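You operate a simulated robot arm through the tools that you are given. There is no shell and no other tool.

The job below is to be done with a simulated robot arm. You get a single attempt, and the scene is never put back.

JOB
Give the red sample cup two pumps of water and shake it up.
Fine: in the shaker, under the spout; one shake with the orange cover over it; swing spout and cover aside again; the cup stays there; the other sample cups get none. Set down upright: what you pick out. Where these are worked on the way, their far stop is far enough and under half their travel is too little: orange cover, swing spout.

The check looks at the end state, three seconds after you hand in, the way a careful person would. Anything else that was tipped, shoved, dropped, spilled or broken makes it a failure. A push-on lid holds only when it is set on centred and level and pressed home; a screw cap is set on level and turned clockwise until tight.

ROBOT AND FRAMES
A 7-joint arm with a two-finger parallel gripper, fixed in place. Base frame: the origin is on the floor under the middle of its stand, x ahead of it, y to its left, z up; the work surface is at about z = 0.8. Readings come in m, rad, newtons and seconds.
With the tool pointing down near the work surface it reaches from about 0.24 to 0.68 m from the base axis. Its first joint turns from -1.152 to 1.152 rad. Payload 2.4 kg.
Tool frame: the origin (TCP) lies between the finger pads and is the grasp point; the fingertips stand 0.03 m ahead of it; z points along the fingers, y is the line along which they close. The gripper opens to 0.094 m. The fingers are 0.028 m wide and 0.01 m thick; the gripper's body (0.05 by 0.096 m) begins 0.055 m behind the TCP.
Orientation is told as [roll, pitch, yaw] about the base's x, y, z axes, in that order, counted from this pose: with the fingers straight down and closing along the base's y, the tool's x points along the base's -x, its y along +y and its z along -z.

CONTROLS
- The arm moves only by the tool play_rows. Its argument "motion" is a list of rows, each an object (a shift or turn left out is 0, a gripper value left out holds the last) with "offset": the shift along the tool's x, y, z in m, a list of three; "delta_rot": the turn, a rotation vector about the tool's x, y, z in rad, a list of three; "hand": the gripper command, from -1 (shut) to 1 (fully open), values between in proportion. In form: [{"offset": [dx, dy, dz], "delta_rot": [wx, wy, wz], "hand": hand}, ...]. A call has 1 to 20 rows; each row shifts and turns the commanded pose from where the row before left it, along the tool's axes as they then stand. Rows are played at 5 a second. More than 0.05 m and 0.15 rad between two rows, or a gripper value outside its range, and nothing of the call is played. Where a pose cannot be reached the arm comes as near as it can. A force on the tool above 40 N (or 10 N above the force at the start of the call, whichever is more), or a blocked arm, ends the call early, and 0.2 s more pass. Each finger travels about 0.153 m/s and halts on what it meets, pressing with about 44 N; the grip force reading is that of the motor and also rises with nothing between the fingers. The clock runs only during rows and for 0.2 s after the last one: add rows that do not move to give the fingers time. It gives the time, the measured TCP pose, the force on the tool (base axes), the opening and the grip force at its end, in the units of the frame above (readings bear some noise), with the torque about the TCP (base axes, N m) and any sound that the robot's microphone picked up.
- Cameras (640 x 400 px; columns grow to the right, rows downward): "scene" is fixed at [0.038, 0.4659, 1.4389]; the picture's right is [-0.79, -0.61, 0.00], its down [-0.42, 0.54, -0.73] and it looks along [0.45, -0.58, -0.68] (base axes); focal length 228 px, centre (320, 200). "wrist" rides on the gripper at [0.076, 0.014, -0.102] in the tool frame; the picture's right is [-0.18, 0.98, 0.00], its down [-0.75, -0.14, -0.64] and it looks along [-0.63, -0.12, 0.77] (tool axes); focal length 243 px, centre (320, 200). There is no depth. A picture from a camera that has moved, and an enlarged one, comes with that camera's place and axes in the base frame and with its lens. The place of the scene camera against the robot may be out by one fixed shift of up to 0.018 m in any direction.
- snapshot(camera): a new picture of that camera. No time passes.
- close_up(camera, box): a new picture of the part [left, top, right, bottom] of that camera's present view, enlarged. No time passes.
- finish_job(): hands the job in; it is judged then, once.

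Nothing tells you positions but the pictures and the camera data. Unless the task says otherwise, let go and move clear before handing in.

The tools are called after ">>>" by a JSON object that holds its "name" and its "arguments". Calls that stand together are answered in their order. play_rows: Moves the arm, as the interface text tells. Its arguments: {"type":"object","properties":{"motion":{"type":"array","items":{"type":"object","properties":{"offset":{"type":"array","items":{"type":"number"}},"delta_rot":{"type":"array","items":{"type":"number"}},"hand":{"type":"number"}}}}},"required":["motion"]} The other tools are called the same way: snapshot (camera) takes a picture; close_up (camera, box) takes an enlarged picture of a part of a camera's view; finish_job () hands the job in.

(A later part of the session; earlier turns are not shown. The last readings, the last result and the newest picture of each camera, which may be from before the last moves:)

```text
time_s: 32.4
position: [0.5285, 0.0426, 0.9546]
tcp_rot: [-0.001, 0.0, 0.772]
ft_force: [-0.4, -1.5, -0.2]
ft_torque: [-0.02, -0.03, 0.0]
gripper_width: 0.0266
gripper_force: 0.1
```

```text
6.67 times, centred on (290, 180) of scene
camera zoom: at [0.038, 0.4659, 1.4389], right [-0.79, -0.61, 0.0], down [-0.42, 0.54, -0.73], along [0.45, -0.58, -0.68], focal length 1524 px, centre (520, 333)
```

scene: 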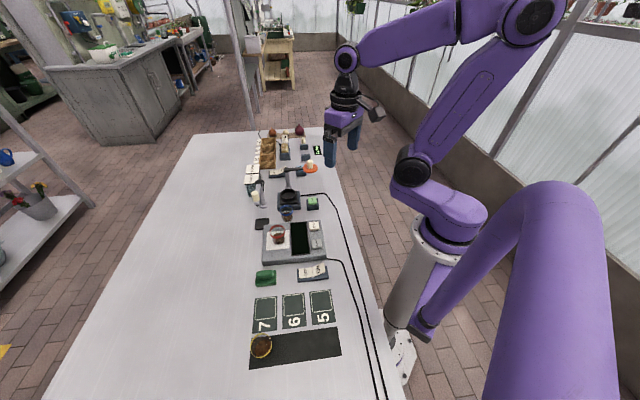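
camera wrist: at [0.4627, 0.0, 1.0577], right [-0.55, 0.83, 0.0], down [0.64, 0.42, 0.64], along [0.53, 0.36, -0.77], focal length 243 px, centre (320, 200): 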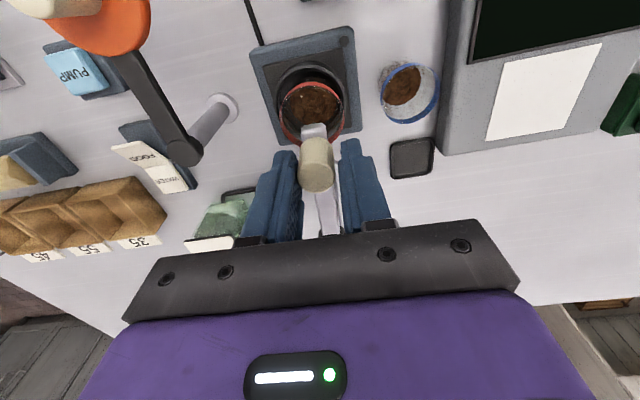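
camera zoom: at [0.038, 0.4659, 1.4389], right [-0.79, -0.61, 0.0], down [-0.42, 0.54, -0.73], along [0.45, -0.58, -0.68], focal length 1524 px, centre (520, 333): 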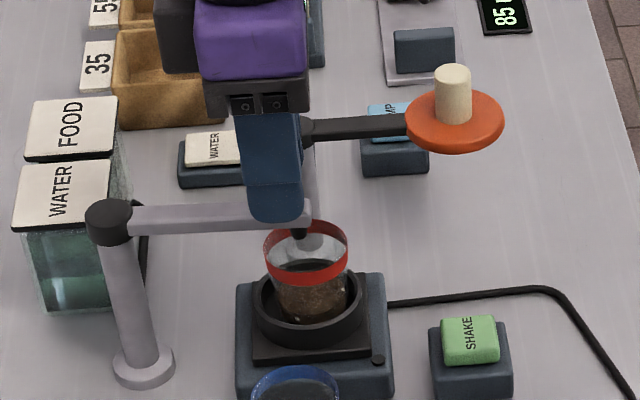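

There's no stop yet. I'll keep going in small steps.

>>> {"name": "play_rows", "arguments": {"motion": [{"offset": [-0.0001, -0.0043, 0], "delta_rot": [0, 0, -0.05]}, {"offset": [-0.0001, -0.0043, 0], "delta_rot": [0, 0, -0.05]}, {"offset": [0, 0, 0]}]}}

>>> {"name": "close_up", "arguments": {"camera": "wrist", "box": [220, 40, 420, 240]}}

>>> {"name": "close_up", "arguments": {"camera": "scene", "box": [250, 150, 330, 210]}}

```text
time_s: 33.2
position: [0.5349, 0.0383, 0.9546]
tcp_rot: [0.0, 0.0, 0.872]
ft_force: [0.4, -0.6, 0.5]
ft_torque: [-0.01, -0.03, 0.0]
gripper_width: 0.0264
gripper_force: 0.1
```

```text
2.00 times, centred on (320, 140) of wrist
camera zoom: at [0.4737, -0.0116, 1.0578], right [-0.63, 0.77, 0.0], down [0.59, 0.49, 0.64], along [0.5, 0.41, -0.77], focal length 485 px, centre (320, 320)
```

zoom: 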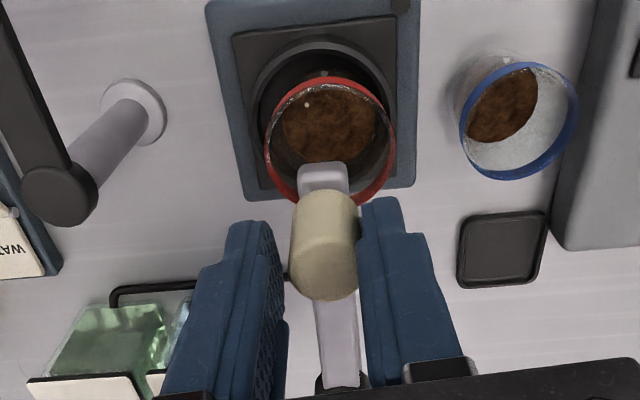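

```text
6.67 times, centred on (290, 180) of scene
camera zoom: at [0.038, 0.4659, 1.4389], right [-0.79, -0.61, 0.0], down [-0.42, 0.54, -0.73], along [0.45, -0.58, -0.68], focal length 1524 px, centre (520, 333)
```

zoom: 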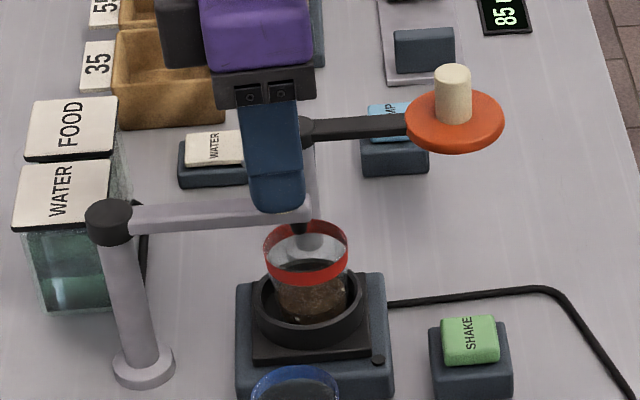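

The nozzle is now essentially over the cup centre. I'll make one more small nudge to check for the stop.

>>> {"name": "play_rows", "arguments": {"motion": [{"offset": [0, -0.0026, 0], "delta_rot": [0, 0, -0.03]}, {"offset": [0, 0, 0]}]}}

>>> {"name": "close_up", "arguments": {"camera": "wrist", "box": [220, 40, 420, 240]}}

>>> {"name": "close_up", "arguments": {"camera": "scene", "box": [250, 150, 330, 210]}}

```text
time_s: 33.8
position: [0.5362, 0.0362, 0.9553]
tcp_rot: [0.002, 0.001, 0.902]
ft_force: [-2.5, 2.9, -1.4]
ft_torque: [0.07, 0.03, 0.01]
gripper_width: 0.0286
gripper_force: 2.0
```

```text
2.00 times, centred on (320, 140) of wrist
camera zoom: at [0.4768, -0.0148, 1.058], right [-0.66, 0.75, 0.0], down [0.58, 0.5, 0.64], along [0.48, 0.42, -0.77], focal length 485 px, centre (320, 320)
```

zoom: 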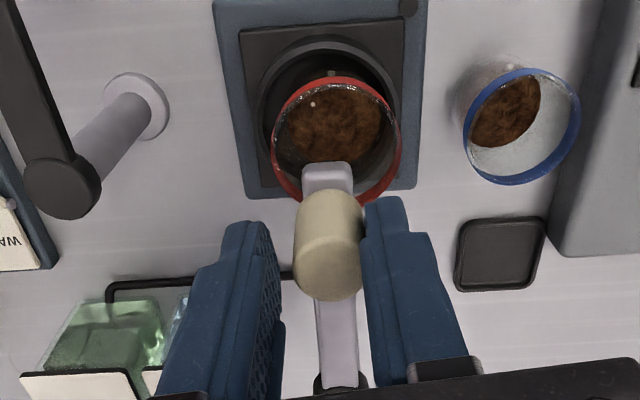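

```text
6.67 times, centred on (290, 180) of scene
camera zoom: at [0.0379, 0.4659, 1.4389], right [-0.79, -0.61, 0.0], down [-0.42, 0.54, -0.73], along [0.45, -0.58, -0.68], focal length 1524 px, centre (520, 333)
```

zoom: 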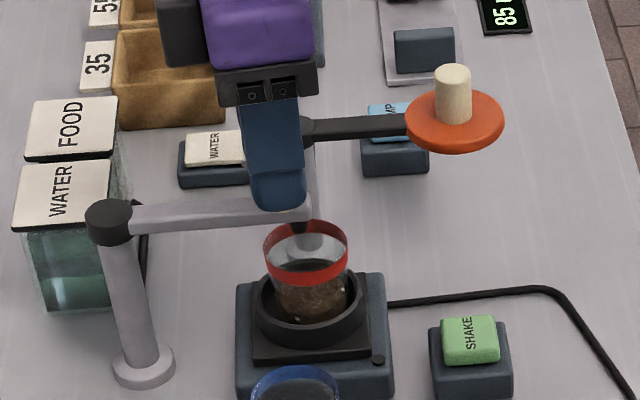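

The finger force rose, so the spout has reached its stop over the cup. I'll open the fingers slightly and lift clear.

>>> {"name": "play_rows", "arguments": {"motion": [{"offset": [0, 0.002, 0], "hand": -0.15}, {"offset": [0, 0, 0]}, {"offset": [0, 0, -0.02]}, {"offset": [0, 0, -0.03]}, {"offset": [0, 0, -0.03]}, {"offset": [0, 0, 0]}]}}

>>> {"name": "snapshot", "arguments": {"camera": "wrist"}}

>>> {"name": "close_up", "arguments": {"camera": "scene", "box": [250, 140, 330, 200]}}

```text
time_s: 35.2
position: [0.5345, 0.037, 1.0338]
tcp_rot: [0.0, -0.001, 0.901]
ft_force: [-0.8, 0.4, -0.4]
ft_torque: [0.01, 0.04, 0.02]
gripper_width: 0.0399
gripper_force: 0.1
```

```text
taken
camera wrist: at [0.4753, -0.0141, 1.1369], right [-0.66, 0.75, 0.0], down [0.58, 0.5, 0.64], along [0.48, 0.42, -0.77], focal length 243 px, centre (320, 200)
```

wrist: 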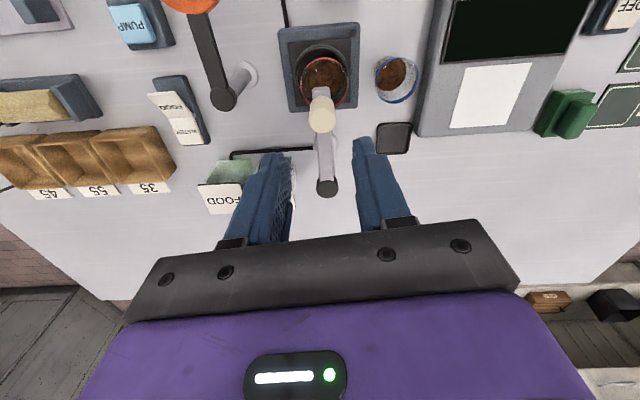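

```text
6.67 times, centred on (290, 170) of scene
camera zoom: at [0.038, 0.4659, 1.4389], right [-0.79, -0.61, 0.0], down [-0.42, 0.54, -0.73], along [0.45, -0.58, -0.68], focal length 1524 px, centre (520, 400)
```

zoom: 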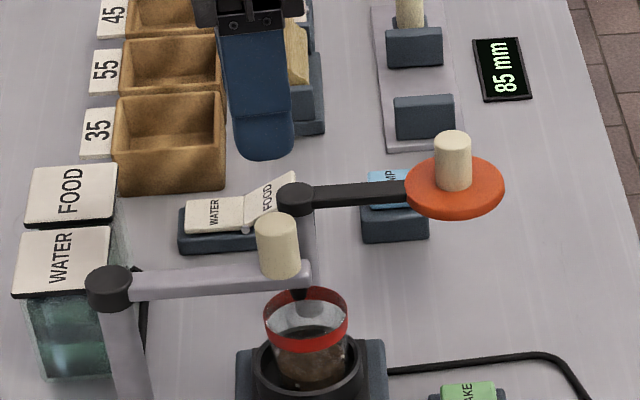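

The spout stands over the cup. Next I'll look closely at the WATER/FOOD rocker and the PUMP button.

>>> {"name": "close_up", "arguments": {"camera": "wrist", "box": [90, 0, 270, 150]}}

>>> {"name": "close_up", "arguments": {"camera": "scene", "box": [270, 155, 320, 190]}}

```text
2.67 times, centred on (180, 75) of wrist
camera zoom: at [0.4753, -0.0141, 1.1369], right [-0.66, 0.75, 0.0], down [0.58, 0.5, 0.64], along [0.48, 0.42, -0.77], focal length 647 px, centre (693, 533)
```

zoom: 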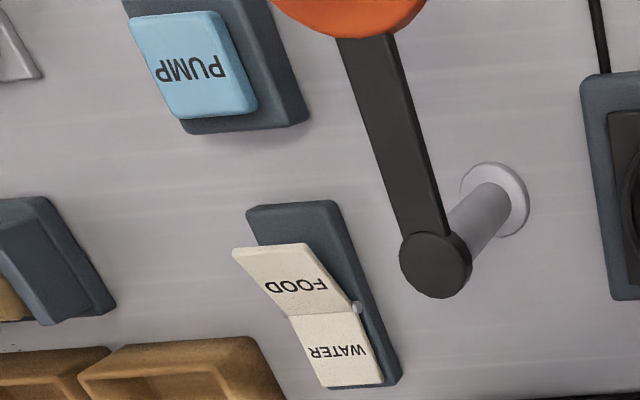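

```text
11.43 times, centred on (295, 172) of scene
camera zoom: at [0.038, 0.4659, 1.4389], right [-0.79, -0.61, 0.0], down [-0.42, 0.54, -0.73], along [0.45, -0.58, -0.68], focal length 2612 px, centre (606, 514)
```

zoom: 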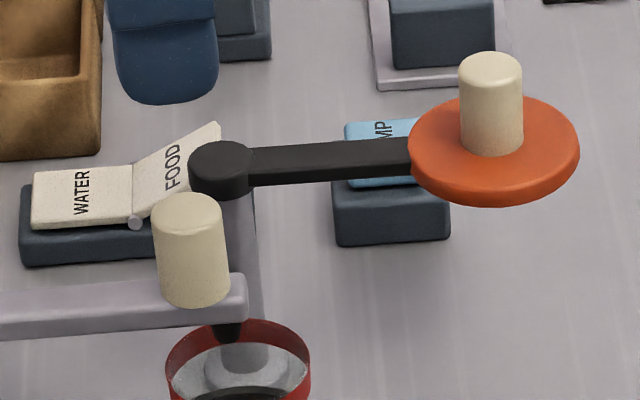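

The WATER side is flat (pressed down), the same way the OFF side lies flat on the dark scale, so water is selected. I'll close the fingers and move to view the PUMP button, keeping this yaw so that the camera stays clear of the cover.

>>> {"name": "play_rows", "arguments": {"motion": [{"offset": [0.0376, -0.0199, 0], "hand": -1}, {"offset": [0.0376, -0.0199, 0]}, {"offset": [0.0376, -0.0199, 0]}, {"offset": [0.0376, -0.0199, 0]}, {"offset": [0.0376, -0.0199, 0]}, {"offset": [0.0376, -0.0199, 0]}, {"offset": [0.0376, -0.0199, 0]}, {"offset": [0, 0, 0]}, {"offset": [0, 0, 0]}]}}

>>> {"name": "snapshot", "arguments": {"camera": "wrist"}}

>>> {"name": "close_up", "arguments": {"camera": "wrist", "box": [240, 90, 420, 230]}}

```text
time_s: 37.2
position: [0.4781, -0.2572, 1.0335]
tcp_rot: [0.0, 0.0, 0.899]
ft_force: [-0.6, -0.2, -0.2]
ft_torque: [-0.01, 0.01, 0.03]
gripper_width: 0.0001
gripper_force: 32.4
```

```text
taken
camera wrist: at [0.4195, -0.3076, 1.1354], right [-0.66, 0.75, 0.0], down [0.58, 0.5, 0.64], along [0.48, 0.42, -0.77], focal length 243 px, centre (320, 200)
```

wrist: 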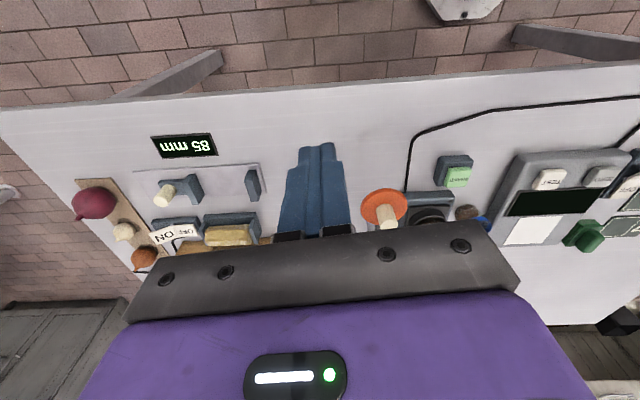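

```text
2.86 times, centred on (330, 160) of wrist
camera zoom: at [0.4195, -0.3076, 1.1354], right [-0.66, 0.75, 0.0], down [0.58, 0.5, 0.64], along [0.48, 0.42, -0.77], focal length 693 px, centre (291, 314)
```

zoom: 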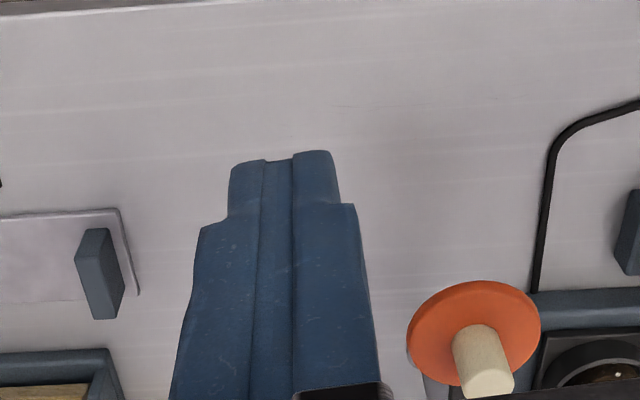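

The closed fingers hide the PUMP button. I'll open them for a look between.

>>> {"name": "play_rows", "arguments": {"motion": [{"hand": 1}, {"offset": [0, 0, 0]}, {"offset": [0, 0, 0]}]}}

>>> {"name": "snapshot", "arguments": {"camera": "wrist"}}

>>> {"name": "close_up", "arguments": {"camera": "wrist", "box": [240, 100, 420, 240]}}

```text
time_s: 38.0
position: [0.479, -0.2569, 1.0332]
tcp_rot: [0.0, -0.002, 0.899]
ft_force: [-0.2, 0.2, 0.2]
ft_torque: [0.0, -0.01, -0.01]
gripper_width: 0.0941
gripper_force: 0.1
```

```text
taken
camera wrist: at [0.4195, -0.3073, 1.1355], right [-0.66, 0.75, 0.0], down [0.58, 0.5, 0.64], along [0.48, 0.42, -0.77], focal length 243 px, centre (320, 200)
```

wrist: 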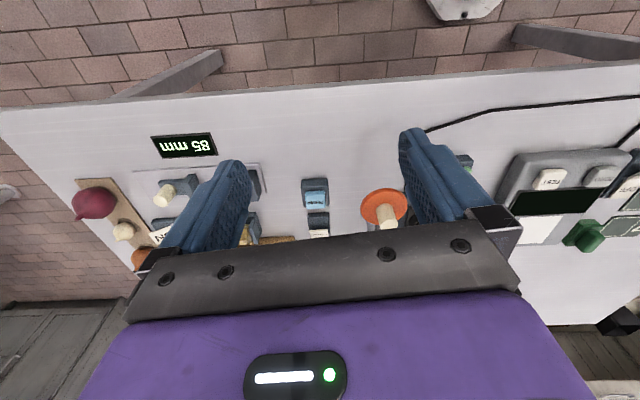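

```text
2.86 times, centred on (330, 170) of wrist
camera zoom: at [0.4195, -0.3073, 1.1355], right [-0.66, 0.75, 0.0], down [0.58, 0.5, 0.64], along [0.48, 0.42, -0.77], focal length 693 px, centre (291, 286)
```

zoom: 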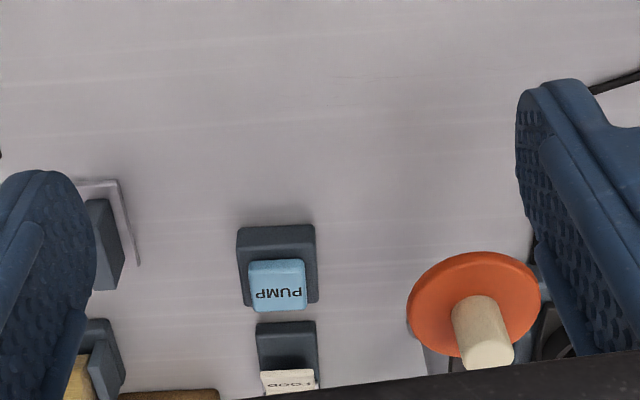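

The PUMP button top triangulates to about (0.617, -0.145, 0.831). I'll close the fingers, move over it and come down to just above it.

>>> {"name": "play_rows", "arguments": {"motion": [{"offset": [-0.0347, -0.0077, 0], "hand": -1}, {"offset": [-0.0347, -0.0077, 0]}, {"offset": [-0.0347, -0.0077, 0]}, {"offset": [-0.0347, -0.0077, 0]}, {"offset": [-0.0347, -0.0077, 0]}, {"offset": [0, 0, 0.04]}, {"offset": [0, 0, 0.04]}, {"offset": [0, 0, 0.04]}, {"offset": [0, 0, 0.03]}, {"offset": [0, 0, 0]}, {"offset": [0, 0, 0]}]}}

>>> {"name": "close_up", "arguments": {"camera": "wrist", "box": [220, 60, 420, 220]}}

>>> {"name": "close_up", "arguments": {"camera": "scene", "box": [260, 130, 330, 190]}}

```text
time_s: 40.4
position: [0.6169, -0.145, 0.8864]
tcp_rot: [-0.001, 0.001, 0.899]
ft_force: [-0.1, -0.5, 0.7]
ft_torque: [0.03, 0.0, 0.0]
gripper_width: 0.0
gripper_force: 32.7
```

```text
2.50 times, centred on (320, 140) of wrist
camera zoom: at [0.5585, -0.1956, 0.9893], right [-0.66, 0.75, 0.0], down [0.58, 0.5, 0.64], along [0.48, 0.42, -0.77], focal length 606 px, centre (320, 350)
```

zoom: 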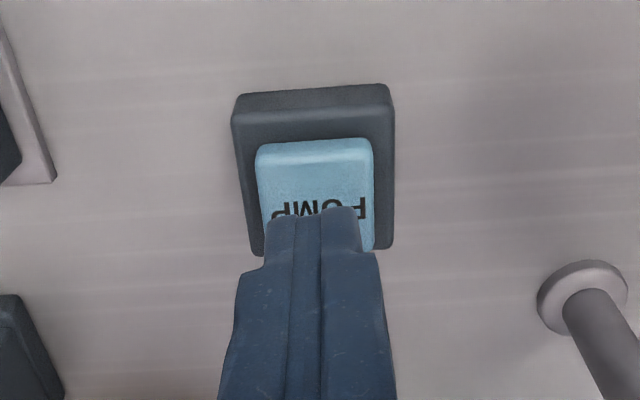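

```text
6.67 times, centred on (295, 160) of scene
camera zoom: at [0.038, 0.4659, 1.4389], right [-0.79, -0.61, 0.0], down [-0.42, 0.54, -0.73], along [0.45, -0.58, -0.68], focal length 1524 px, centre (487, 467)
```

zoom: 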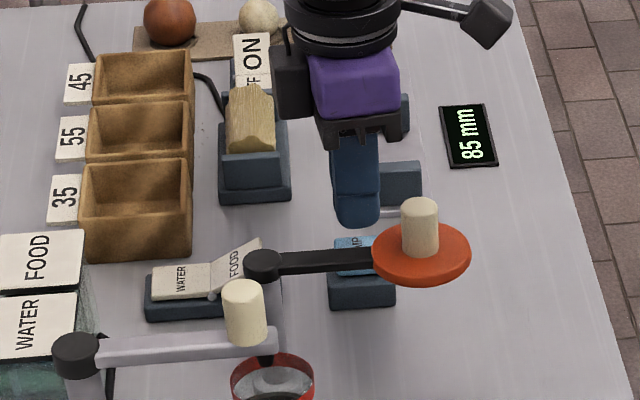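

The fingertips are centred over PUMP, about 25 mm above it. I'll make the first press in small downward steps.

>>> {"name": "play_rows", "arguments": {"motion": [{"offset": [0, 0, 0.015]}, {"offset": [0, 0, 0.006]}, {"offset": [0, 0, 0.003]}, {"offset": [0, 0, 0.002]}, {"offset": [0, 0, 0]}]}}

```text
time_s: 41.6
position: [0.6169, -0.1447, 0.8598]
tcp_rot: [-0.001, 0.002, 0.902]
ft_force: [-0.8, -0.4, 2.3]
ft_torque: [-0.01, 0.01, -0.07]
gripper_width: 0.0
gripper_force: 32.8
heard: click
```

I heard a click with 2.3 N at the tip, so the button is pressed. I'll look at it before releasing.

>>> {"name": "close_up", "arguments": {"camera": "scene", "box": [260, 150, 330, 210]}}

>>> {"name": "close_up", "arguments": {"camera": "wrist", "box": [220, 60, 420, 220]}}

```text
6.67 times, centred on (295, 180) of scene
camera zoom: at [0.0379, 0.4659, 1.4389], right [-0.79, -0.61, 0.0], down [-0.42, 0.54, -0.73], along [0.45, -0.58, -0.68], focal length 1524 px, centre (487, 333)
```

zoom: 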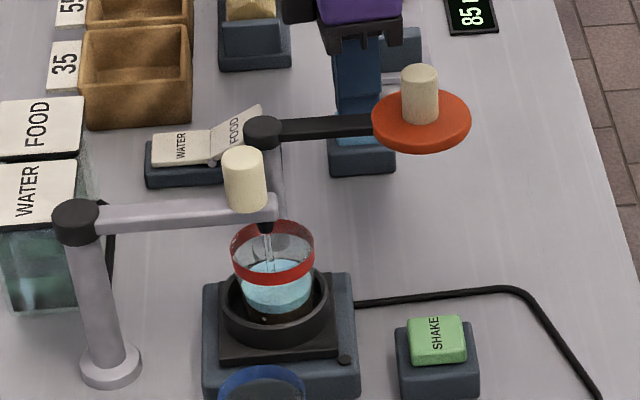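

```text
2.50 times, centred on (320, 140) of wrist
camera zoom: at [0.5588, -0.1956, 0.9624], right [-0.66, 0.75, 0.0], down [0.58, 0.5, 0.64], along [0.49, 0.42, -0.77], focal length 606 px, centre (320, 350)
```

zoom: 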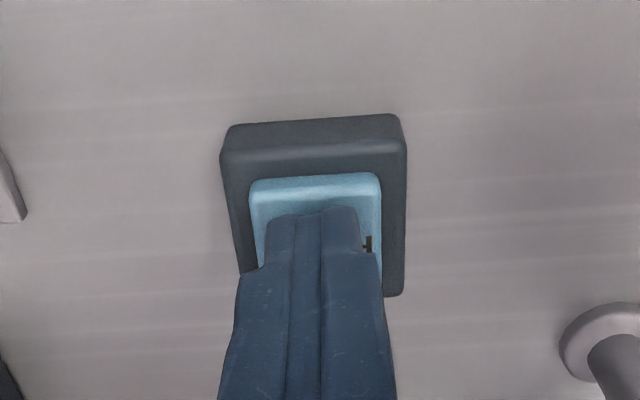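

Water is streaming into the red cup, so the first pump works. I'll release the button and wait for the stream to finish.

>>> {"name": "play_rows", "arguments": {"motion": [{"offset": [0, 0, -0.006]}, {"offset": [0, 0, -0.008]}, {"offset": [0, 0, 0]}, {"offset": [0, 0, 0]}, {"offset": [0, 0, 0]}, {"offset": [0, 0, 0]}, {"offset": [0, 0, 0]}, {"offset": [0, 0, 0]}]}}

>>> {"name": "close_up", "arguments": {"camera": "scene", "box": [260, 150, 330, 210]}}

>>> {"name": "close_up", "arguments": {"camera": "wrist", "box": [220, 60, 420, 220]}}

```text
time_s: 43.4
position: [0.6167, -0.1452, 0.8736]
tcp_rot: [0.001, -0.002, 0.901]
ft_force: [-0.4, -0.5, -0.2]
ft_torque: [0.0, 0.0, 0.03]
gripper_width: 0.0
gripper_force: 33.4
```

```text
6.67 times, centred on (295, 180) of scene
camera zoom: at [0.038, 0.4659, 1.4389], right [-0.79, -0.61, 0.0], down [-0.42, 0.54, -0.73], along [0.45, -0.58, -0.68], focal length 1524 px, centre (487, 333)
```

zoom: 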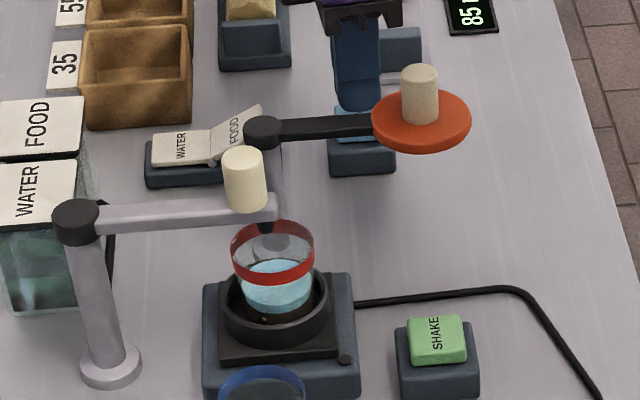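

```text
2.50 times, centred on (320, 140) of wrist
camera zoom: at [0.5585, -0.1954, 0.9762], right [-0.66, 0.75, 0.0], down [0.58, 0.5, 0.64], along [0.48, 0.42, -0.77], focal length 606 px, centre (320, 350)
```

zoom: 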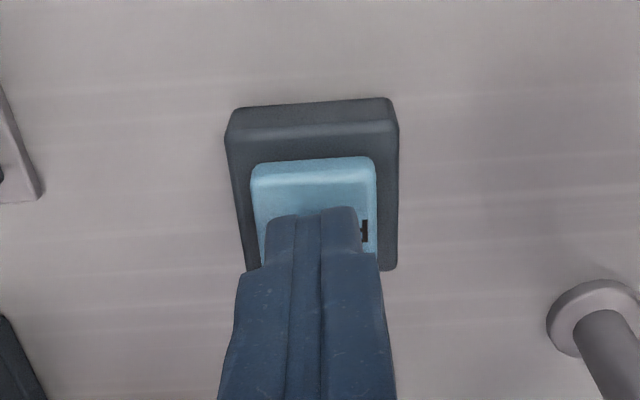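

The first pump is finished and the button has come back up. Now the second press, to the same depth, then release.

>>> {"name": "play_rows", "arguments": {"motion": [{"offset": [0, 0, 0.008]}, {"offset": [0, 0, 0.004]}, {"offset": [0, 0, 0.002]}, {"offset": [0, 0, 0]}]}}

>>> {"name": "close_up", "arguments": {"camera": "scene", "box": [260, 150, 330, 210]}}

```text
time_s: 44.4
position: [0.6163, -0.1457, 0.8597]
tcp_rot: [0.0, 0.001, 0.899]
ft_force: [0.3, -0.3, 2.8]
ft_torque: [-0.03, -0.01, 0.0]
gripper_width: 0.0001
gripper_force: 32.8
heard: click
```

```text
6.67 times, centred on (295, 180) of scene
camera zoom: at [0.0379, 0.4659, 1.4389], right [-0.79, -0.61, 0.0], down [-0.42, 0.54, -0.73], along [0.45, -0.58, -0.68], focal length 1524 px, centre (487, 333)
```

zoom: 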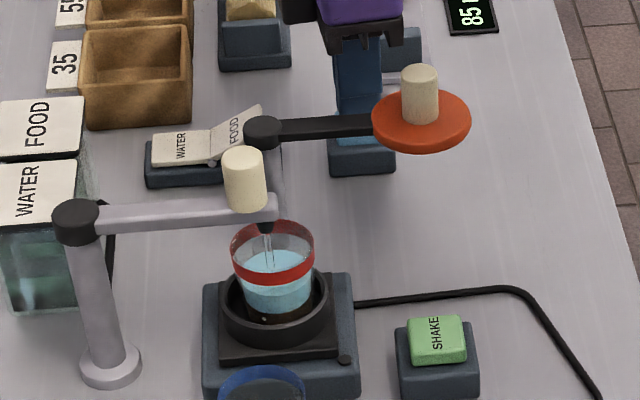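

The second click came and water is flowing again. I'll release the button, rise well clear and wait for the stream to end.

>>> {"name": "play_rows", "arguments": {"motion": [{"offset": [0, 0, -0.01]}, {"offset": [0, 0, -0.03]}, {"offset": [0, 0, -0.04]}, {"offset": [0, 0, -0.045]}, {"offset": [0, 0, -0.045]}, {"offset": [0, 0, 0]}, {"offset": [0, 0, 0]}, {"offset": [0, 0, 0]}, {"offset": [0, 0, 0]}]}}

>>> {"name": "close_up", "arguments": {"camera": "scene", "box": [260, 150, 330, 210]}}

>>> {"name": "snapshot", "arguments": {"camera": "wrist"}}

```text
time_s: 46.4
position: [0.6188, -0.1453, 1.0306]
tcp_rot: [0.002, 0.0, 0.899]
ft_force: [-0.4, 0.3, -0.2]
ft_torque: [-0.01, -0.01, 0.02]
gripper_width: 0.0002
gripper_force: 33.0
```

```text
6.67 times, centred on (295, 180) of scene
camera zoom: at [0.038, 0.4659, 1.4389], right [-0.79, -0.61, 0.0], down [-0.42, 0.54, -0.73], along [0.45, -0.58, -0.68], focal length 1524 px, centre (487, 333)
```

zoom: 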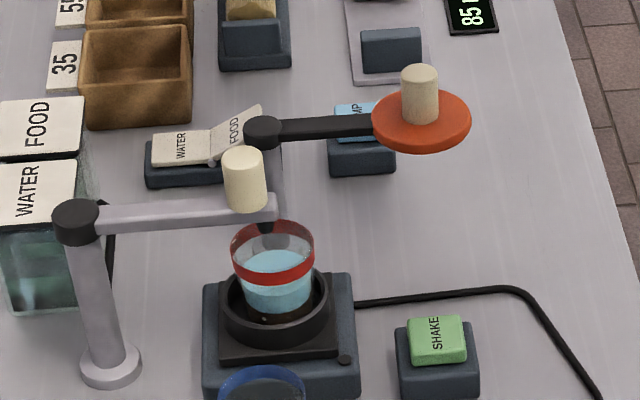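

```text
taken
camera wrist: at [0.5591, -0.1964, 1.1329], right [-0.66, 0.75, 0.0], down [0.58, 0.5, 0.64], along [0.48, 0.42, -0.77], focal length 243 px, centre (320, 200)
```

wrist: 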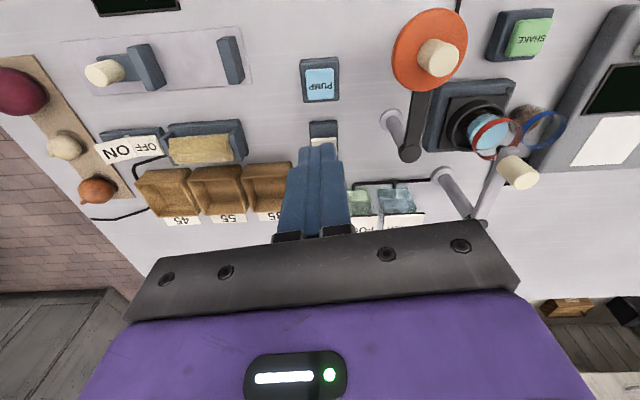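

Two pumps are in and the stream has stopped. I'll return above the spout knob with the fingers part open.

>>> {"name": "play_rows", "arguments": {"motion": [{"offset": [-0.01794, 0.03556, 0], "hand": -0.15}, {"offset": [-0.01794, 0.03556, 0]}, {"offset": [-0.01794, 0.03556, 0]}, {"offset": [-0.01794, 0.03556, 0]}, {"offset": [-0.01794, 0.03556, 0]}, {"offset": [0, 0, 0]}, {"offset": [0, 0, 0.03]}, {"offset": [0, 0, 0.012]}, {"offset": [0, 0, 0]}, {"offset": [0, 0, 0]}]}}

>>> {"name": "close_up", "arguments": {"camera": "wrist", "box": [220, 40, 420, 240]}}

>>> {"name": "close_up", "arguments": {"camera": "scene", "box": [250, 140, 330, 200]}}

```text
time_s: 48.6
position: [0.5352, 0.0353, 0.9892]
tcp_rot: [0.0, 0.0, 0.901]
ft_force: [0.3, -0.1, 0.8]
ft_torque: [-0.05, 0.0, 0.0]
gripper_width: 0.0398
gripper_force: 0.0
```

```text
2.00 times, centred on (320, 140) of wrist
camera zoom: at [0.4759, -0.0155, 1.0908], right [-0.66, 0.75, 0.0], down [0.58, 0.5, 0.64], along [0.48, 0.42, -0.77], focal length 485 px, centre (320, 320)
```

zoom: 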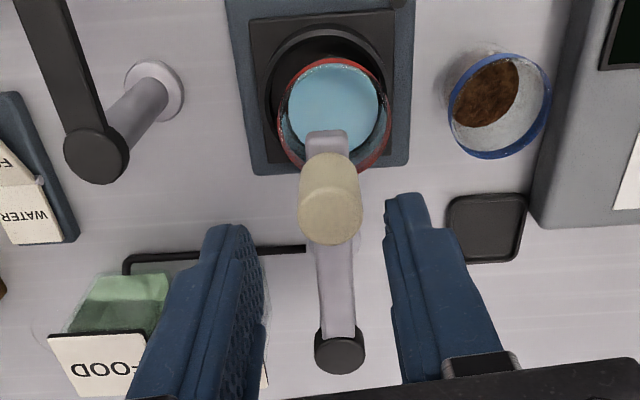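

```text
6.67 times, centred on (290, 170) of scene
camera zoom: at [0.038, 0.4659, 1.4389], right [-0.79, -0.61, 0.0], down [-0.42, 0.54, -0.73], along [0.45, -0.58, -0.68], focal length 1524 px, centre (520, 400)
```

zoom: 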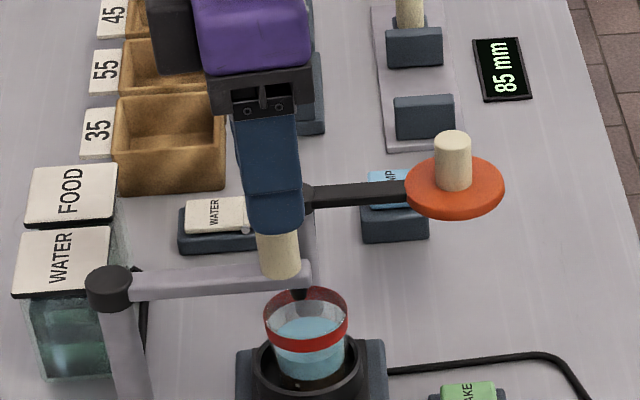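

Alignment looks good. I'll descend around the knob, narrow the fingers and swing the spout back towards its start side.

>>> {"name": "play_rows", "arguments": {"motion": [{"offset": [0, 0, 0.018]}, {"offset": [0, 0, 0.015]}, {"hand": -0.4}, {"hand": -0.44}, {"offset": [-0.0003, 0.0072, 0], "delta_rot": [0, 0, 0.083]}, {"offset": [-0.0003, 0.0072, 0], "delta_rot": [0, 0, 0.083]}, {"offset": [-0.0003, 0.0072, 0], "delta_rot": [0, 0, 0.083]}, {"offset": [-0.0003, 0.0072, 0], "delta_rot": [0, 0, 0.083]}, {"offset": [-0.0003, 0.0072, 0], "delta_rot": [0, 0, 0.083]}, {"offset": [-0.0003, 0.0072, 0], "delta_rot": [0, 0, 0.083]}, {"offset": [-0.0003, 0.0072, 0], "delta_rot": [0, 0, 0.083]}, {"offset": [-0.0003, 0.0072, 0], "delta_rot": [0, 0, 0.083]}, {"offset": [0, 0, 0]}]}}

>>> {"name": "close_up", "arguments": {"camera": "wrist", "box": [220, 40, 420, 240]}}

>>> {"name": "close_up", "arguments": {"camera": "scene", "box": [240, 150, 320, 210]}}

```text
time_s: 51.4
position: [0.5034, 0.0857, 0.9551]
tcp_rot: [0.001, 0.0, 0.233]
ft_force: [0.3, -0.2, -0.1]
ft_torque: [0.02, -0.01, 0.0]
gripper_width: 0.0261
gripper_force: 0.0
```

```text
2.00 times, centred on (320, 140) of wrist
camera zoom: at [0.4254, 0.0814, 1.0575], right [-0.05, 1.0, 0.0], down [0.77, 0.04, 0.64], along [0.64, 0.03, -0.77], focal length 485 px, centre (320, 320)
```

zoom: 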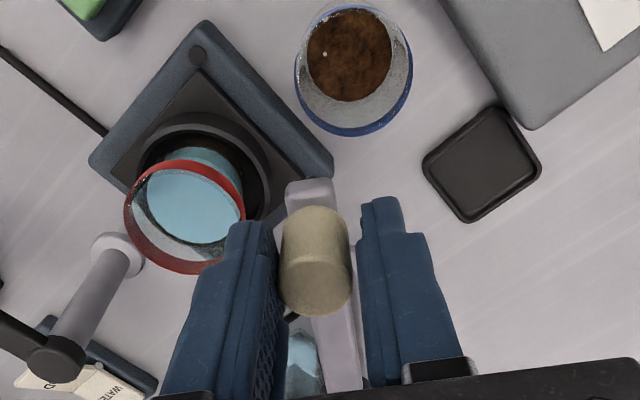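

```text
6.67 times, centred on (280, 180) of scene
camera zoom: at [0.038, 0.4659, 1.4389], right [-0.79, -0.61, 0.0], down [-0.42, 0.54, -0.73], along [0.45, -0.58, -0.68], focal length 1524 px, centre (587, 333)
```

zoom: 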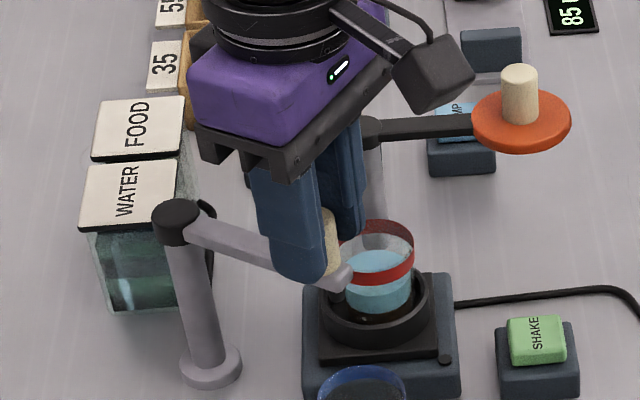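

The spout is coming back properly. I'll continue the swing.

>>> {"name": "play_rows", "arguments": {"motion": [{"offset": [-0.0003, 0.0072, 0], "delta_rot": [0, 0, 0.083]}, {"offset": [-0.0003, 0.0072, 0], "delta_rot": [0, 0, 0.083]}, {"offset": [-0.0003, 0.0072, 0], "delta_rot": [0, 0, 0.083]}, {"offset": [-0.0003, 0.0072, 0], "delta_rot": [0, 0, 0.083]}, {"offset": [-0.0003, 0.0072, 0], "delta_rot": [0, 0, 0.083]}, {"offset": [-0.0003, 0.0072, 0], "delta_rot": [0, 0, 0.083]}, {"offset": [-0.0003, 0.0072, 0], "delta_rot": [0, 0, 0.083]}, {"offset": [-0.0003, 0.0072, 0], "delta_rot": [0, 0, 0.083]}, {"offset": [-0.0003, 0.0072, 0], "delta_rot": [0, 0, 0.083]}, {"offset": [-0.0003, 0.0072, 0], "delta_rot": [0, 0, 0.083]}, {"offset": [-0.0003, 0.0072, 0], "delta_rot": [0, 0, 0.083]}, {"offset": [0, 0, 0]}]}}

>>> {"name": "close_up", "arguments": {"camera": "wrist", "box": [220, 40, 420, 240]}}

>>> {"name": "close_up", "arguments": {"camera": "scene", "box": [230, 150, 310, 210]}}

```text
time_s: 54.0
position: [0.5198, 0.1587, 0.9529]
tcp_rot: [0.001, 0.001, -0.679]
ft_force: [-0.7, 0.1, -0.7]
ft_torque: [0.01, 0.01, -0.01]
gripper_width: 0.0265
gripper_force: 0.0
```

```text
2.00 times, centred on (320, 140) of wrist
camera zoom: at [0.4693, 0.2178, 1.0562], right [0.76, 0.65, 0.0], down [0.5, -0.58, 0.64], along [0.42, -0.49, -0.77], focal length 485 px, centre (320, 320)
```

zoom: 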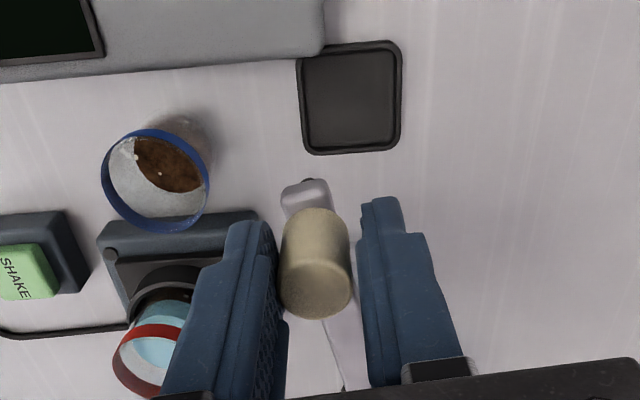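

```text
6.67 times, centred on (270, 180) of scene
camera zoom: at [0.038, 0.4659, 1.4389], right [-0.79, -0.61, 0.0], down [-0.42, 0.54, -0.73], along [0.45, -0.58, -0.68], focal length 1524 px, centre (653, 333)
```

zoom: 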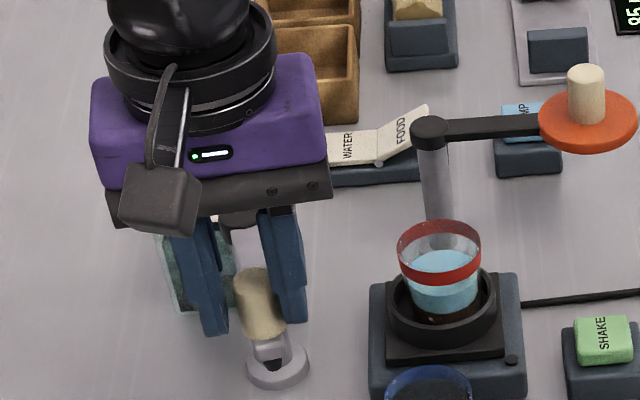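

Nearly home. I'll continue in small steps until the stop is felt.

>>> {"name": "play_rows", "arguments": {"motion": [{"offset": [-0.0003, 0.0072, 0], "delta_rot": [0, 0, 0.083]}, {"offset": [-0.0001, 0.0043, 0], "delta_rot": [0, 0, 0.05]}, {"offset": [-0.0001, 0.0043, 0], "delta_rot": [0, 0, 0.05]}, {"offset": [0, 0, 0]}]}}

>>> {"name": "close_up", "arguments": {"camera": "wrist", "box": [220, 40, 420, 240]}}

```text
time_s: 55.0
position: [0.5313, 0.1712, 0.9544]
tcp_rot: [0.0, 0.0, -0.863]
ft_force: [0.3, -0.8, 0.8]
ft_torque: [-0.01, -0.01, -0.01]
gripper_width: 0.0263
gripper_force: 0.0
```

```text
2.00 times, centred on (320, 140) of wrist
camera zoom: at [0.492, 0.2375, 1.0564], right [0.87, 0.5, 0.0], down [0.38, -0.66, 0.64], along [0.32, -0.56, -0.77], focal length 485 px, centre (320, 320)
```

zoom: 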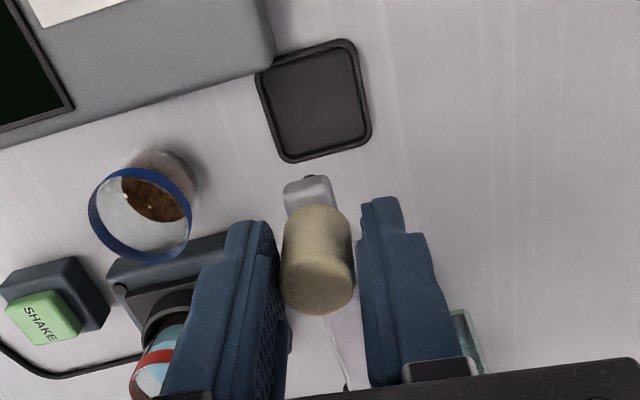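

>>> {"name": "play_rows", "arguments": {"motion": [{"offset": [0, 0.0026, 0], "delta_rot": [0, 0, 0.03]}, {"offset": [0, 0.0017, 0], "delta_rot": [0, 0, 0.02]}, {"offset": [0, 0, 0]}]}}

>>> {"name": "close_up", "arguments": {"camera": "wrist", "box": [220, 40, 420, 240]}}

>>> {"name": "close_up", "arguments": {"camera": "scene", "box": [230, 150, 310, 210]}}

```text
time_s: 55.8
position: [0.5343, 0.1722, 0.9542]
tcp_rot: [-0.002, -0.001, -0.912]
ft_force: [-2.8, -5.8, -0.4]
ft_torque: [-0.09, 0.09, -0.02]
gripper_width: 0.0299
gripper_force: 3.4
```

```text
2.00 times, centred on (320, 140) of wrist
camera zoom: at [0.4983, 0.2419, 1.0565], right [0.89, 0.46, 0.0], down [0.35, -0.68, 0.64], along [0.29, -0.57, -0.77], focal length 485 px, centre (320, 320)
```

zoom: 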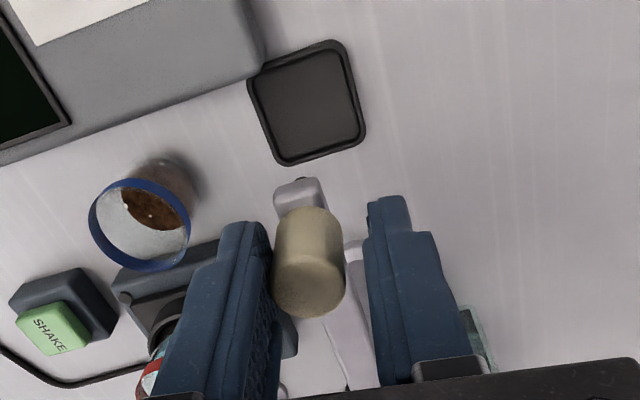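

```text
6.67 times, centred on (270, 180) of scene
camera zoom: at [0.0379, 0.4657, 1.4389], right [-0.79, -0.61, 0.0], down [-0.42, 0.54, -0.73], along [0.45, -0.58, -0.68], focal length 1524 px, centre (653, 333)
```

zoom: 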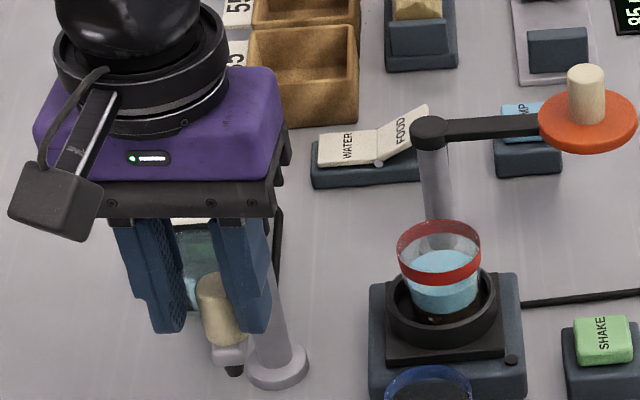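

The stop is felt, so the spout is back at its side position. I'll open the fingers and lift clear.

>>> {"name": "play_rows", "arguments": {"motion": [{"offset": [0, -0.003, 0], "hand": -0.1}, {"offset": [0, 0, 0]}, {"offset": [0, 0, -0.02]}, {"offset": [0, 0, -0.03]}, {"offset": [0, 0, -0.03]}, {"offset": [0, 0, 0]}]}}

>>> {"name": "snapshot", "arguments": {"camera": "wrist"}}

>>> {"name": "close_up", "arguments": {"camera": "scene", "box": [230, 150, 330, 220]}}

```text
time_s: 57.2
position: [0.5331, 0.1704, 1.0355]
tcp_rot: [0.001, -0.002, -0.911]
ft_force: [0.2, -0.8, 0.6]
ft_torque: [0.02, 0.01, -0.01]
gripper_width: 0.0422
gripper_force: 0.1
```

```text
taken
camera wrist: at [0.4975, 0.2388, 1.1372], right [0.89, 0.46, 0.0], down [0.35, -0.68, 0.64], along [0.29, -0.57, -0.77], focal length 243 px, centre (320, 200)
```

wrist: 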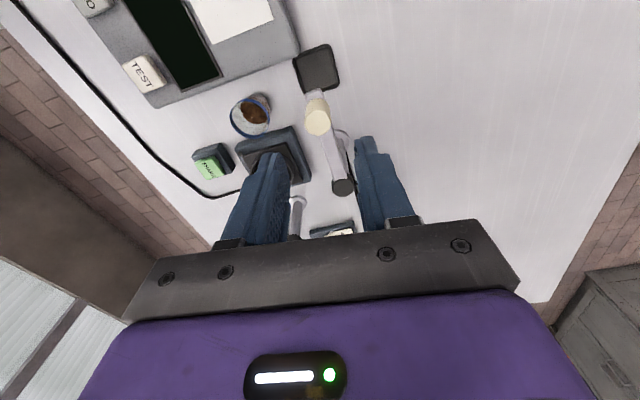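

```text
5.71 times, centred on (280, 185) of scene
camera zoom: at [0.038, 0.4659, 1.4389], right [-0.79, -0.61, 0.0], down [-0.42, 0.54, -0.73], along [0.45, -0.58, -0.68], focal length 1306 px, centre (549, 286)
```

zoom: 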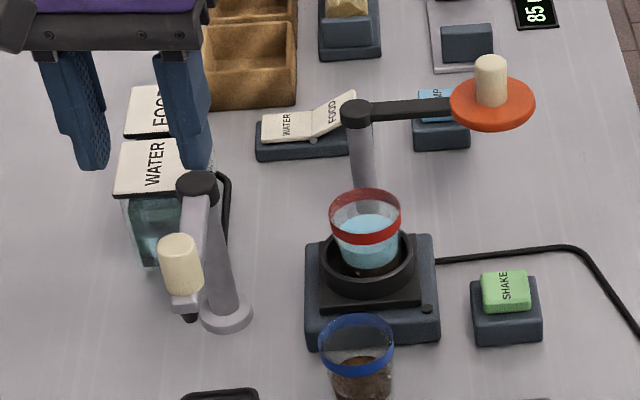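

The spout is home. Next I'll go above the orange cover's knob at about (0.520, -0.098), turning the tool so the fingers close along its arc.

>>> {"name": "play_rows", "arguments": {"motion": [{"offset": [-0.03395, -0.0291, 0]}, {"offset": [-0.03395, -0.0291, 0]}, {"offset": [-0.03395, -0.0291, 0]}, {"offset": [-0.03395, -0.0291, 0]}, {"offset": [-0.03395, -0.0291, 0]}, {"offset": [-0.03395, -0.0291, 0]}, {"delta_rot": [0, 0, -0.141]}, {"delta_rot": [0, 0, -0.141]}, {"delta_rot": [0, 0, -0.141]}, {"delta_rot": [0, 0, -0.141]}, {"delta_rot": [0, 0, -0.141]}, {"delta_rot": [0, 0, -0.141]}, {"delta_rot": [0, 0, -0.141]}, {"delta_rot": [0, 0, -0.141]}, {"delta_rot": [0, 0, -0.141]}, {"delta_rot": [0, 0, -0.141]}, {"delta_rot": [0, 0, -0.141]}, {"delta_rot": [0, 0, -0.141]}, {"offset": [0, 0, 0.03]}, {"offset": [0, 0, 0]}]}}

>>> {"name": "snapshot", "arguments": {"camera": "wrist"}}

>>> {"name": "close_up", "arguments": {"camera": "wrist", "box": [220, 40, 420, 240]}}

>>> {"name": "close_up", "arguments": {"camera": "scene", "box": [260, 130, 340, 200]}}

```text
time_s: 61.4
position: [0.5186, -0.0961, 1.0042]
tcp_rot: [0.002, 0.001, 0.781]
ft_force: [-1.4, 1.0, 0.3]
ft_torque: [-0.02, 0.0, -0.01]
gripper_width: 0.0423
gripper_force: 0.1
```

```text
taken
camera wrist: at [0.4545, -0.14, 1.1068], right [-0.56, 0.83, 0.0], down [0.63, 0.43, 0.64], along [0.53, 0.36, -0.77], focal length 243 px, centre (320, 200)
```

wrist: 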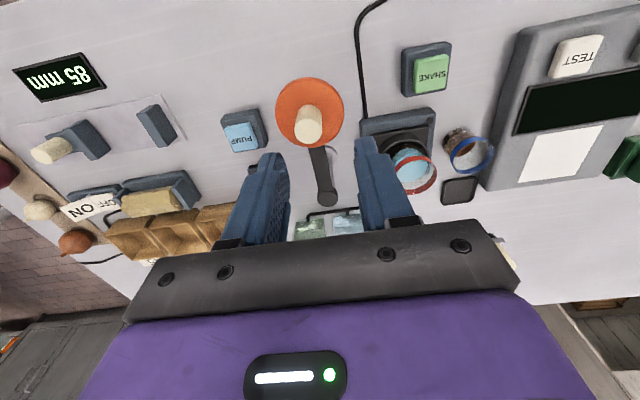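

```text
2.00 times, centred on (320, 140) of wrist
camera zoom: at [0.4545, -0.14, 1.1068], right [-0.56, 0.83, 0.0], down [0.63, 0.43, 0.64], along [0.53, 0.36, -0.77], focal length 485 px, centre (320, 320)
```

zoom: 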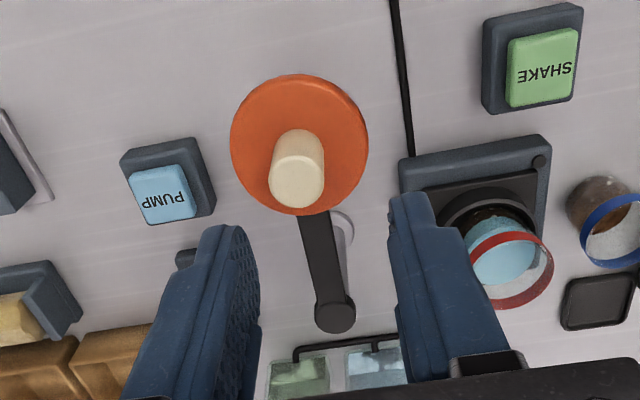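

```text
5.71 times, centred on (300, 165) of scene
camera zoom: at [0.038, 0.4659, 1.4389], right [-0.79, -0.61, 0.0], down [-0.42, 0.54, -0.73], along [0.45, -0.58, -0.68], focal length 1306 px, centre (434, 400)
```

zoom: 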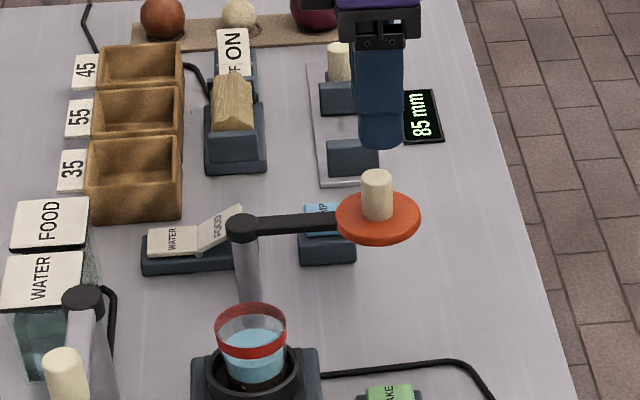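

The knob is about 9 mm off along tool y. I'll shift to it and descend so the fingers straddle it, with the tips at about z 0.912.

>>> {"name": "play_rows", "arguments": {"motion": [{"offset": [0.003, -0.009, 0]}, {"offset": [0, 0, 0.02]}, {"offset": [0, 0, 0.02]}, {"offset": [0, 0, 0]}, {"offset": [0, 0, 0]}]}}

>>> {"name": "close_up", "arguments": {"camera": "wrist", "box": [220, 40, 420, 240]}}

>>> {"name": "close_up", "arguments": {"camera": "scene", "box": [260, 130, 340, 200]}}

```text
time_s: 62.6
position: [0.5227, -0.1048, 0.9654]
tcp_rot: [0.001, 0.0, 0.78]
ft_force: [-0.2, -0.4, 0.2]
ft_torque: [-0.04, 0.01, 0.0]
gripper_width: 0.0424
gripper_force: 0.2
```

```text
2.00 times, centred on (320, 140) of wrist
camera zoom: at [0.4579, -0.1476, 1.0671], right [-0.56, 0.83, 0.0], down [0.63, 0.43, 0.64], along [0.53, 0.36, -0.77], focal length 485 px, centre (320, 320)
```

zoom: 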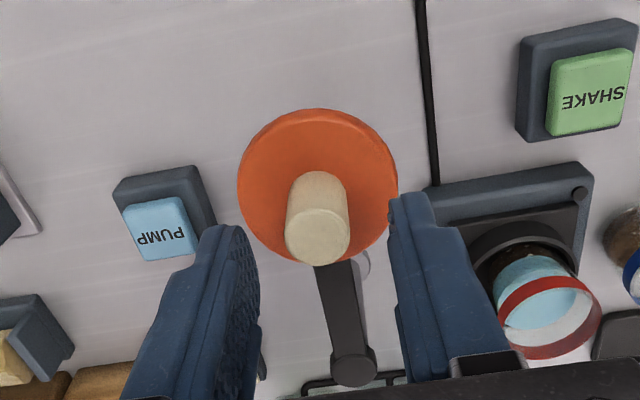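

```text
5.71 times, centred on (300, 165) of scene
camera zoom: at [0.038, 0.4659, 1.4389], right [-0.79, -0.61, 0.0], down [-0.42, 0.54, -0.73], along [0.45, -0.58, -0.68], focal length 1306 px, centre (434, 400)
```

zoom: 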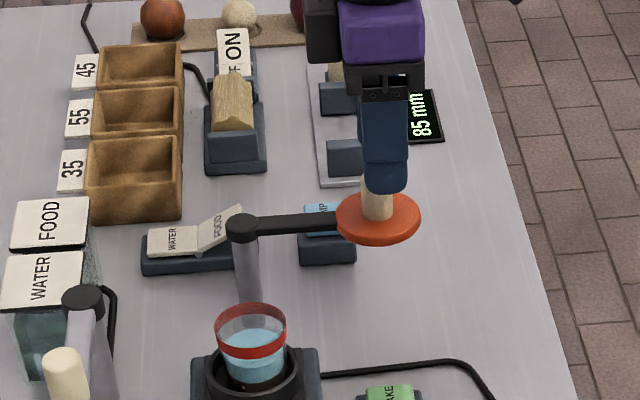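

Well centred now. I'll lower another 23 mm around the knob, narrow the fingers and begin the swing.

>>> {"name": "play_rows", "arguments": {"motion": [{"offset": [0, 0, 0.012]}, {"offset": [0, 0, 0.008]}, {"offset": [0, 0, 0.003]}, {"hand": -0.4}, {"hand": -0.46}, {"offset": [0, 0, 0]}]}}

>>> {"name": "close_up", "arguments": {"camera": "wrist", "box": [220, 40, 420, 240]}}

>>> {"name": "close_up", "arguments": {"camera": "scene", "box": [270, 140, 330, 190]}}

```text
time_s: 64.0
position: [0.5237, -0.1057, 0.9421]
tcp_rot: [0.0, -0.002, 0.782]
ft_force: [0.0, 0.3, 0.0]
ft_torque: [-0.02, -0.01, -0.02]
gripper_width: 0.0255
gripper_force: 0.1
```

```text
2.00 times, centred on (320, 140) of wrist
camera zoom: at [0.4583, -0.1486, 1.0443], right [-0.56, 0.83, 0.0], down [0.63, 0.43, 0.64], along [0.53, 0.36, -0.77], focal length 485 px, centre (320, 320)
```

zoom: 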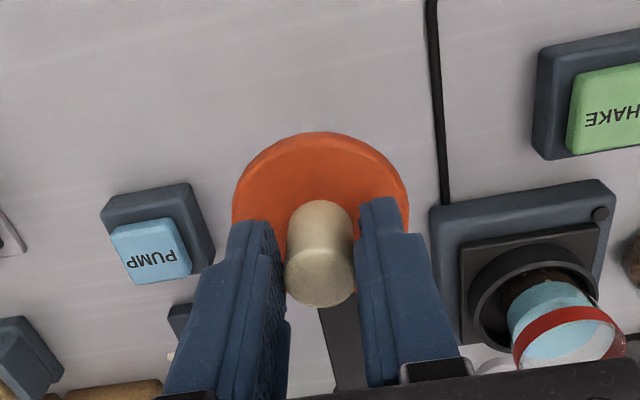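

```text
8.00 times, centred on (300, 165) of scene
camera zoom: at [0.038, 0.4659, 1.4389], right [-0.79, -0.61, 0.0], down [-0.42, 0.54, -0.73], along [0.45, -0.58, -0.68], focal length 1828 px, centre (480, 480)
```

zoom: 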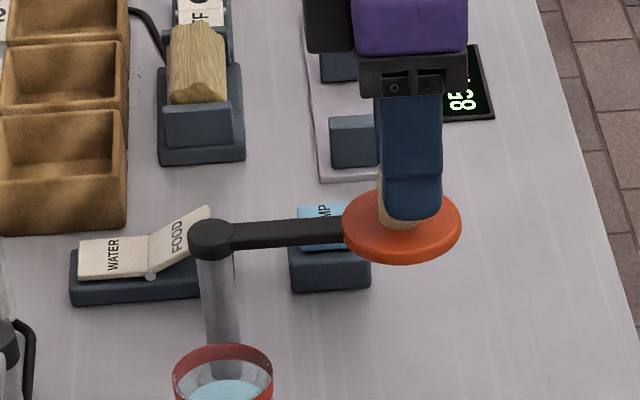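

The cover knob is caged. I'll swing it about halfway.

>>> {"name": "play_rows", "arguments": {"motion": [{"offset": [-0.0003, 0.0076, 0], "delta_rot": [0, 0, 0.083]}, {"offset": [-0.0003, 0.0076, 0], "delta_rot": [0, 0, 0.083]}, {"offset": [-0.0003, 0.0076, 0], "delta_rot": [0, 0, 0.083]}, {"offset": [-0.0003, 0.0076, 0], "delta_rot": [0, 0, 0.083]}, {"offset": [-0.0003, 0.0076, 0], "delta_rot": [0, 0, 0.083]}, {"offset": [-0.0003, 0.0076, 0], "delta_rot": [0, 0, 0.083]}, {"offset": [-0.0003, 0.0076, 0], "delta_rot": [0, 0, 0.083]}, {"offset": [-0.0003, 0.0076, 0], "delta_rot": [0, 0, 0.083]}, {"offset": [0, 0, 0]}]}}

>>> {"name": "close_up", "arguments": {"camera": "wrist", "box": [220, 40, 420, 240]}}

>>> {"name": "close_up", "arguments": {"camera": "scene", "box": [260, 150, 330, 210]}}

```text
time_s: 66.0
position: [0.4972, -0.0511, 0.9408]
tcp_rot: [0.0, 0.0, 0.116]
ft_force: [-0.3, -0.5, 0.4]
ft_torque: [-0.02, -0.01, -0.02]
gripper_width: 0.0257
gripper_force: 0.1
```

```text
2.00 times, centred on (320, 140) of wrist
camera zoom: at [0.4192, -0.046, 1.0441], right [0.07, 1.0, 0.0], down [0.76, -0.05, 0.64], along [0.64, -0.04, -0.77], focal length 485 px, centre (320, 320)
```

zoom: 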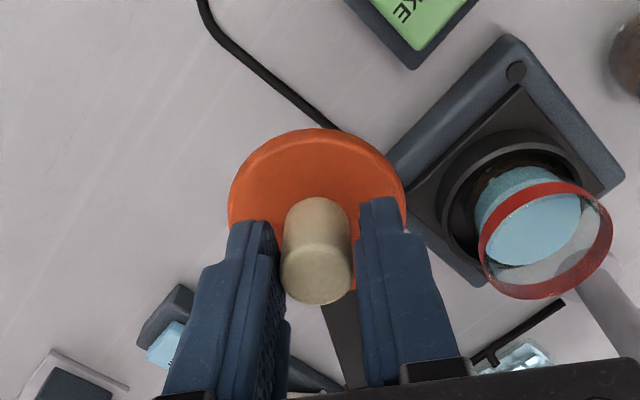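

```text
6.67 times, centred on (295, 180) of scene
camera zoom: at [0.038, 0.4659, 1.4389], right [-0.79, -0.61, 0.0], down [-0.42, 0.54, -0.73], along [0.45, -0.58, -0.68], focal length 1524 px, centre (487, 333)
```

zoom: 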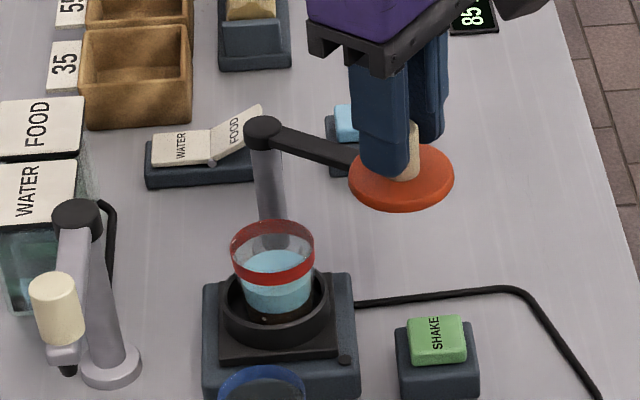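

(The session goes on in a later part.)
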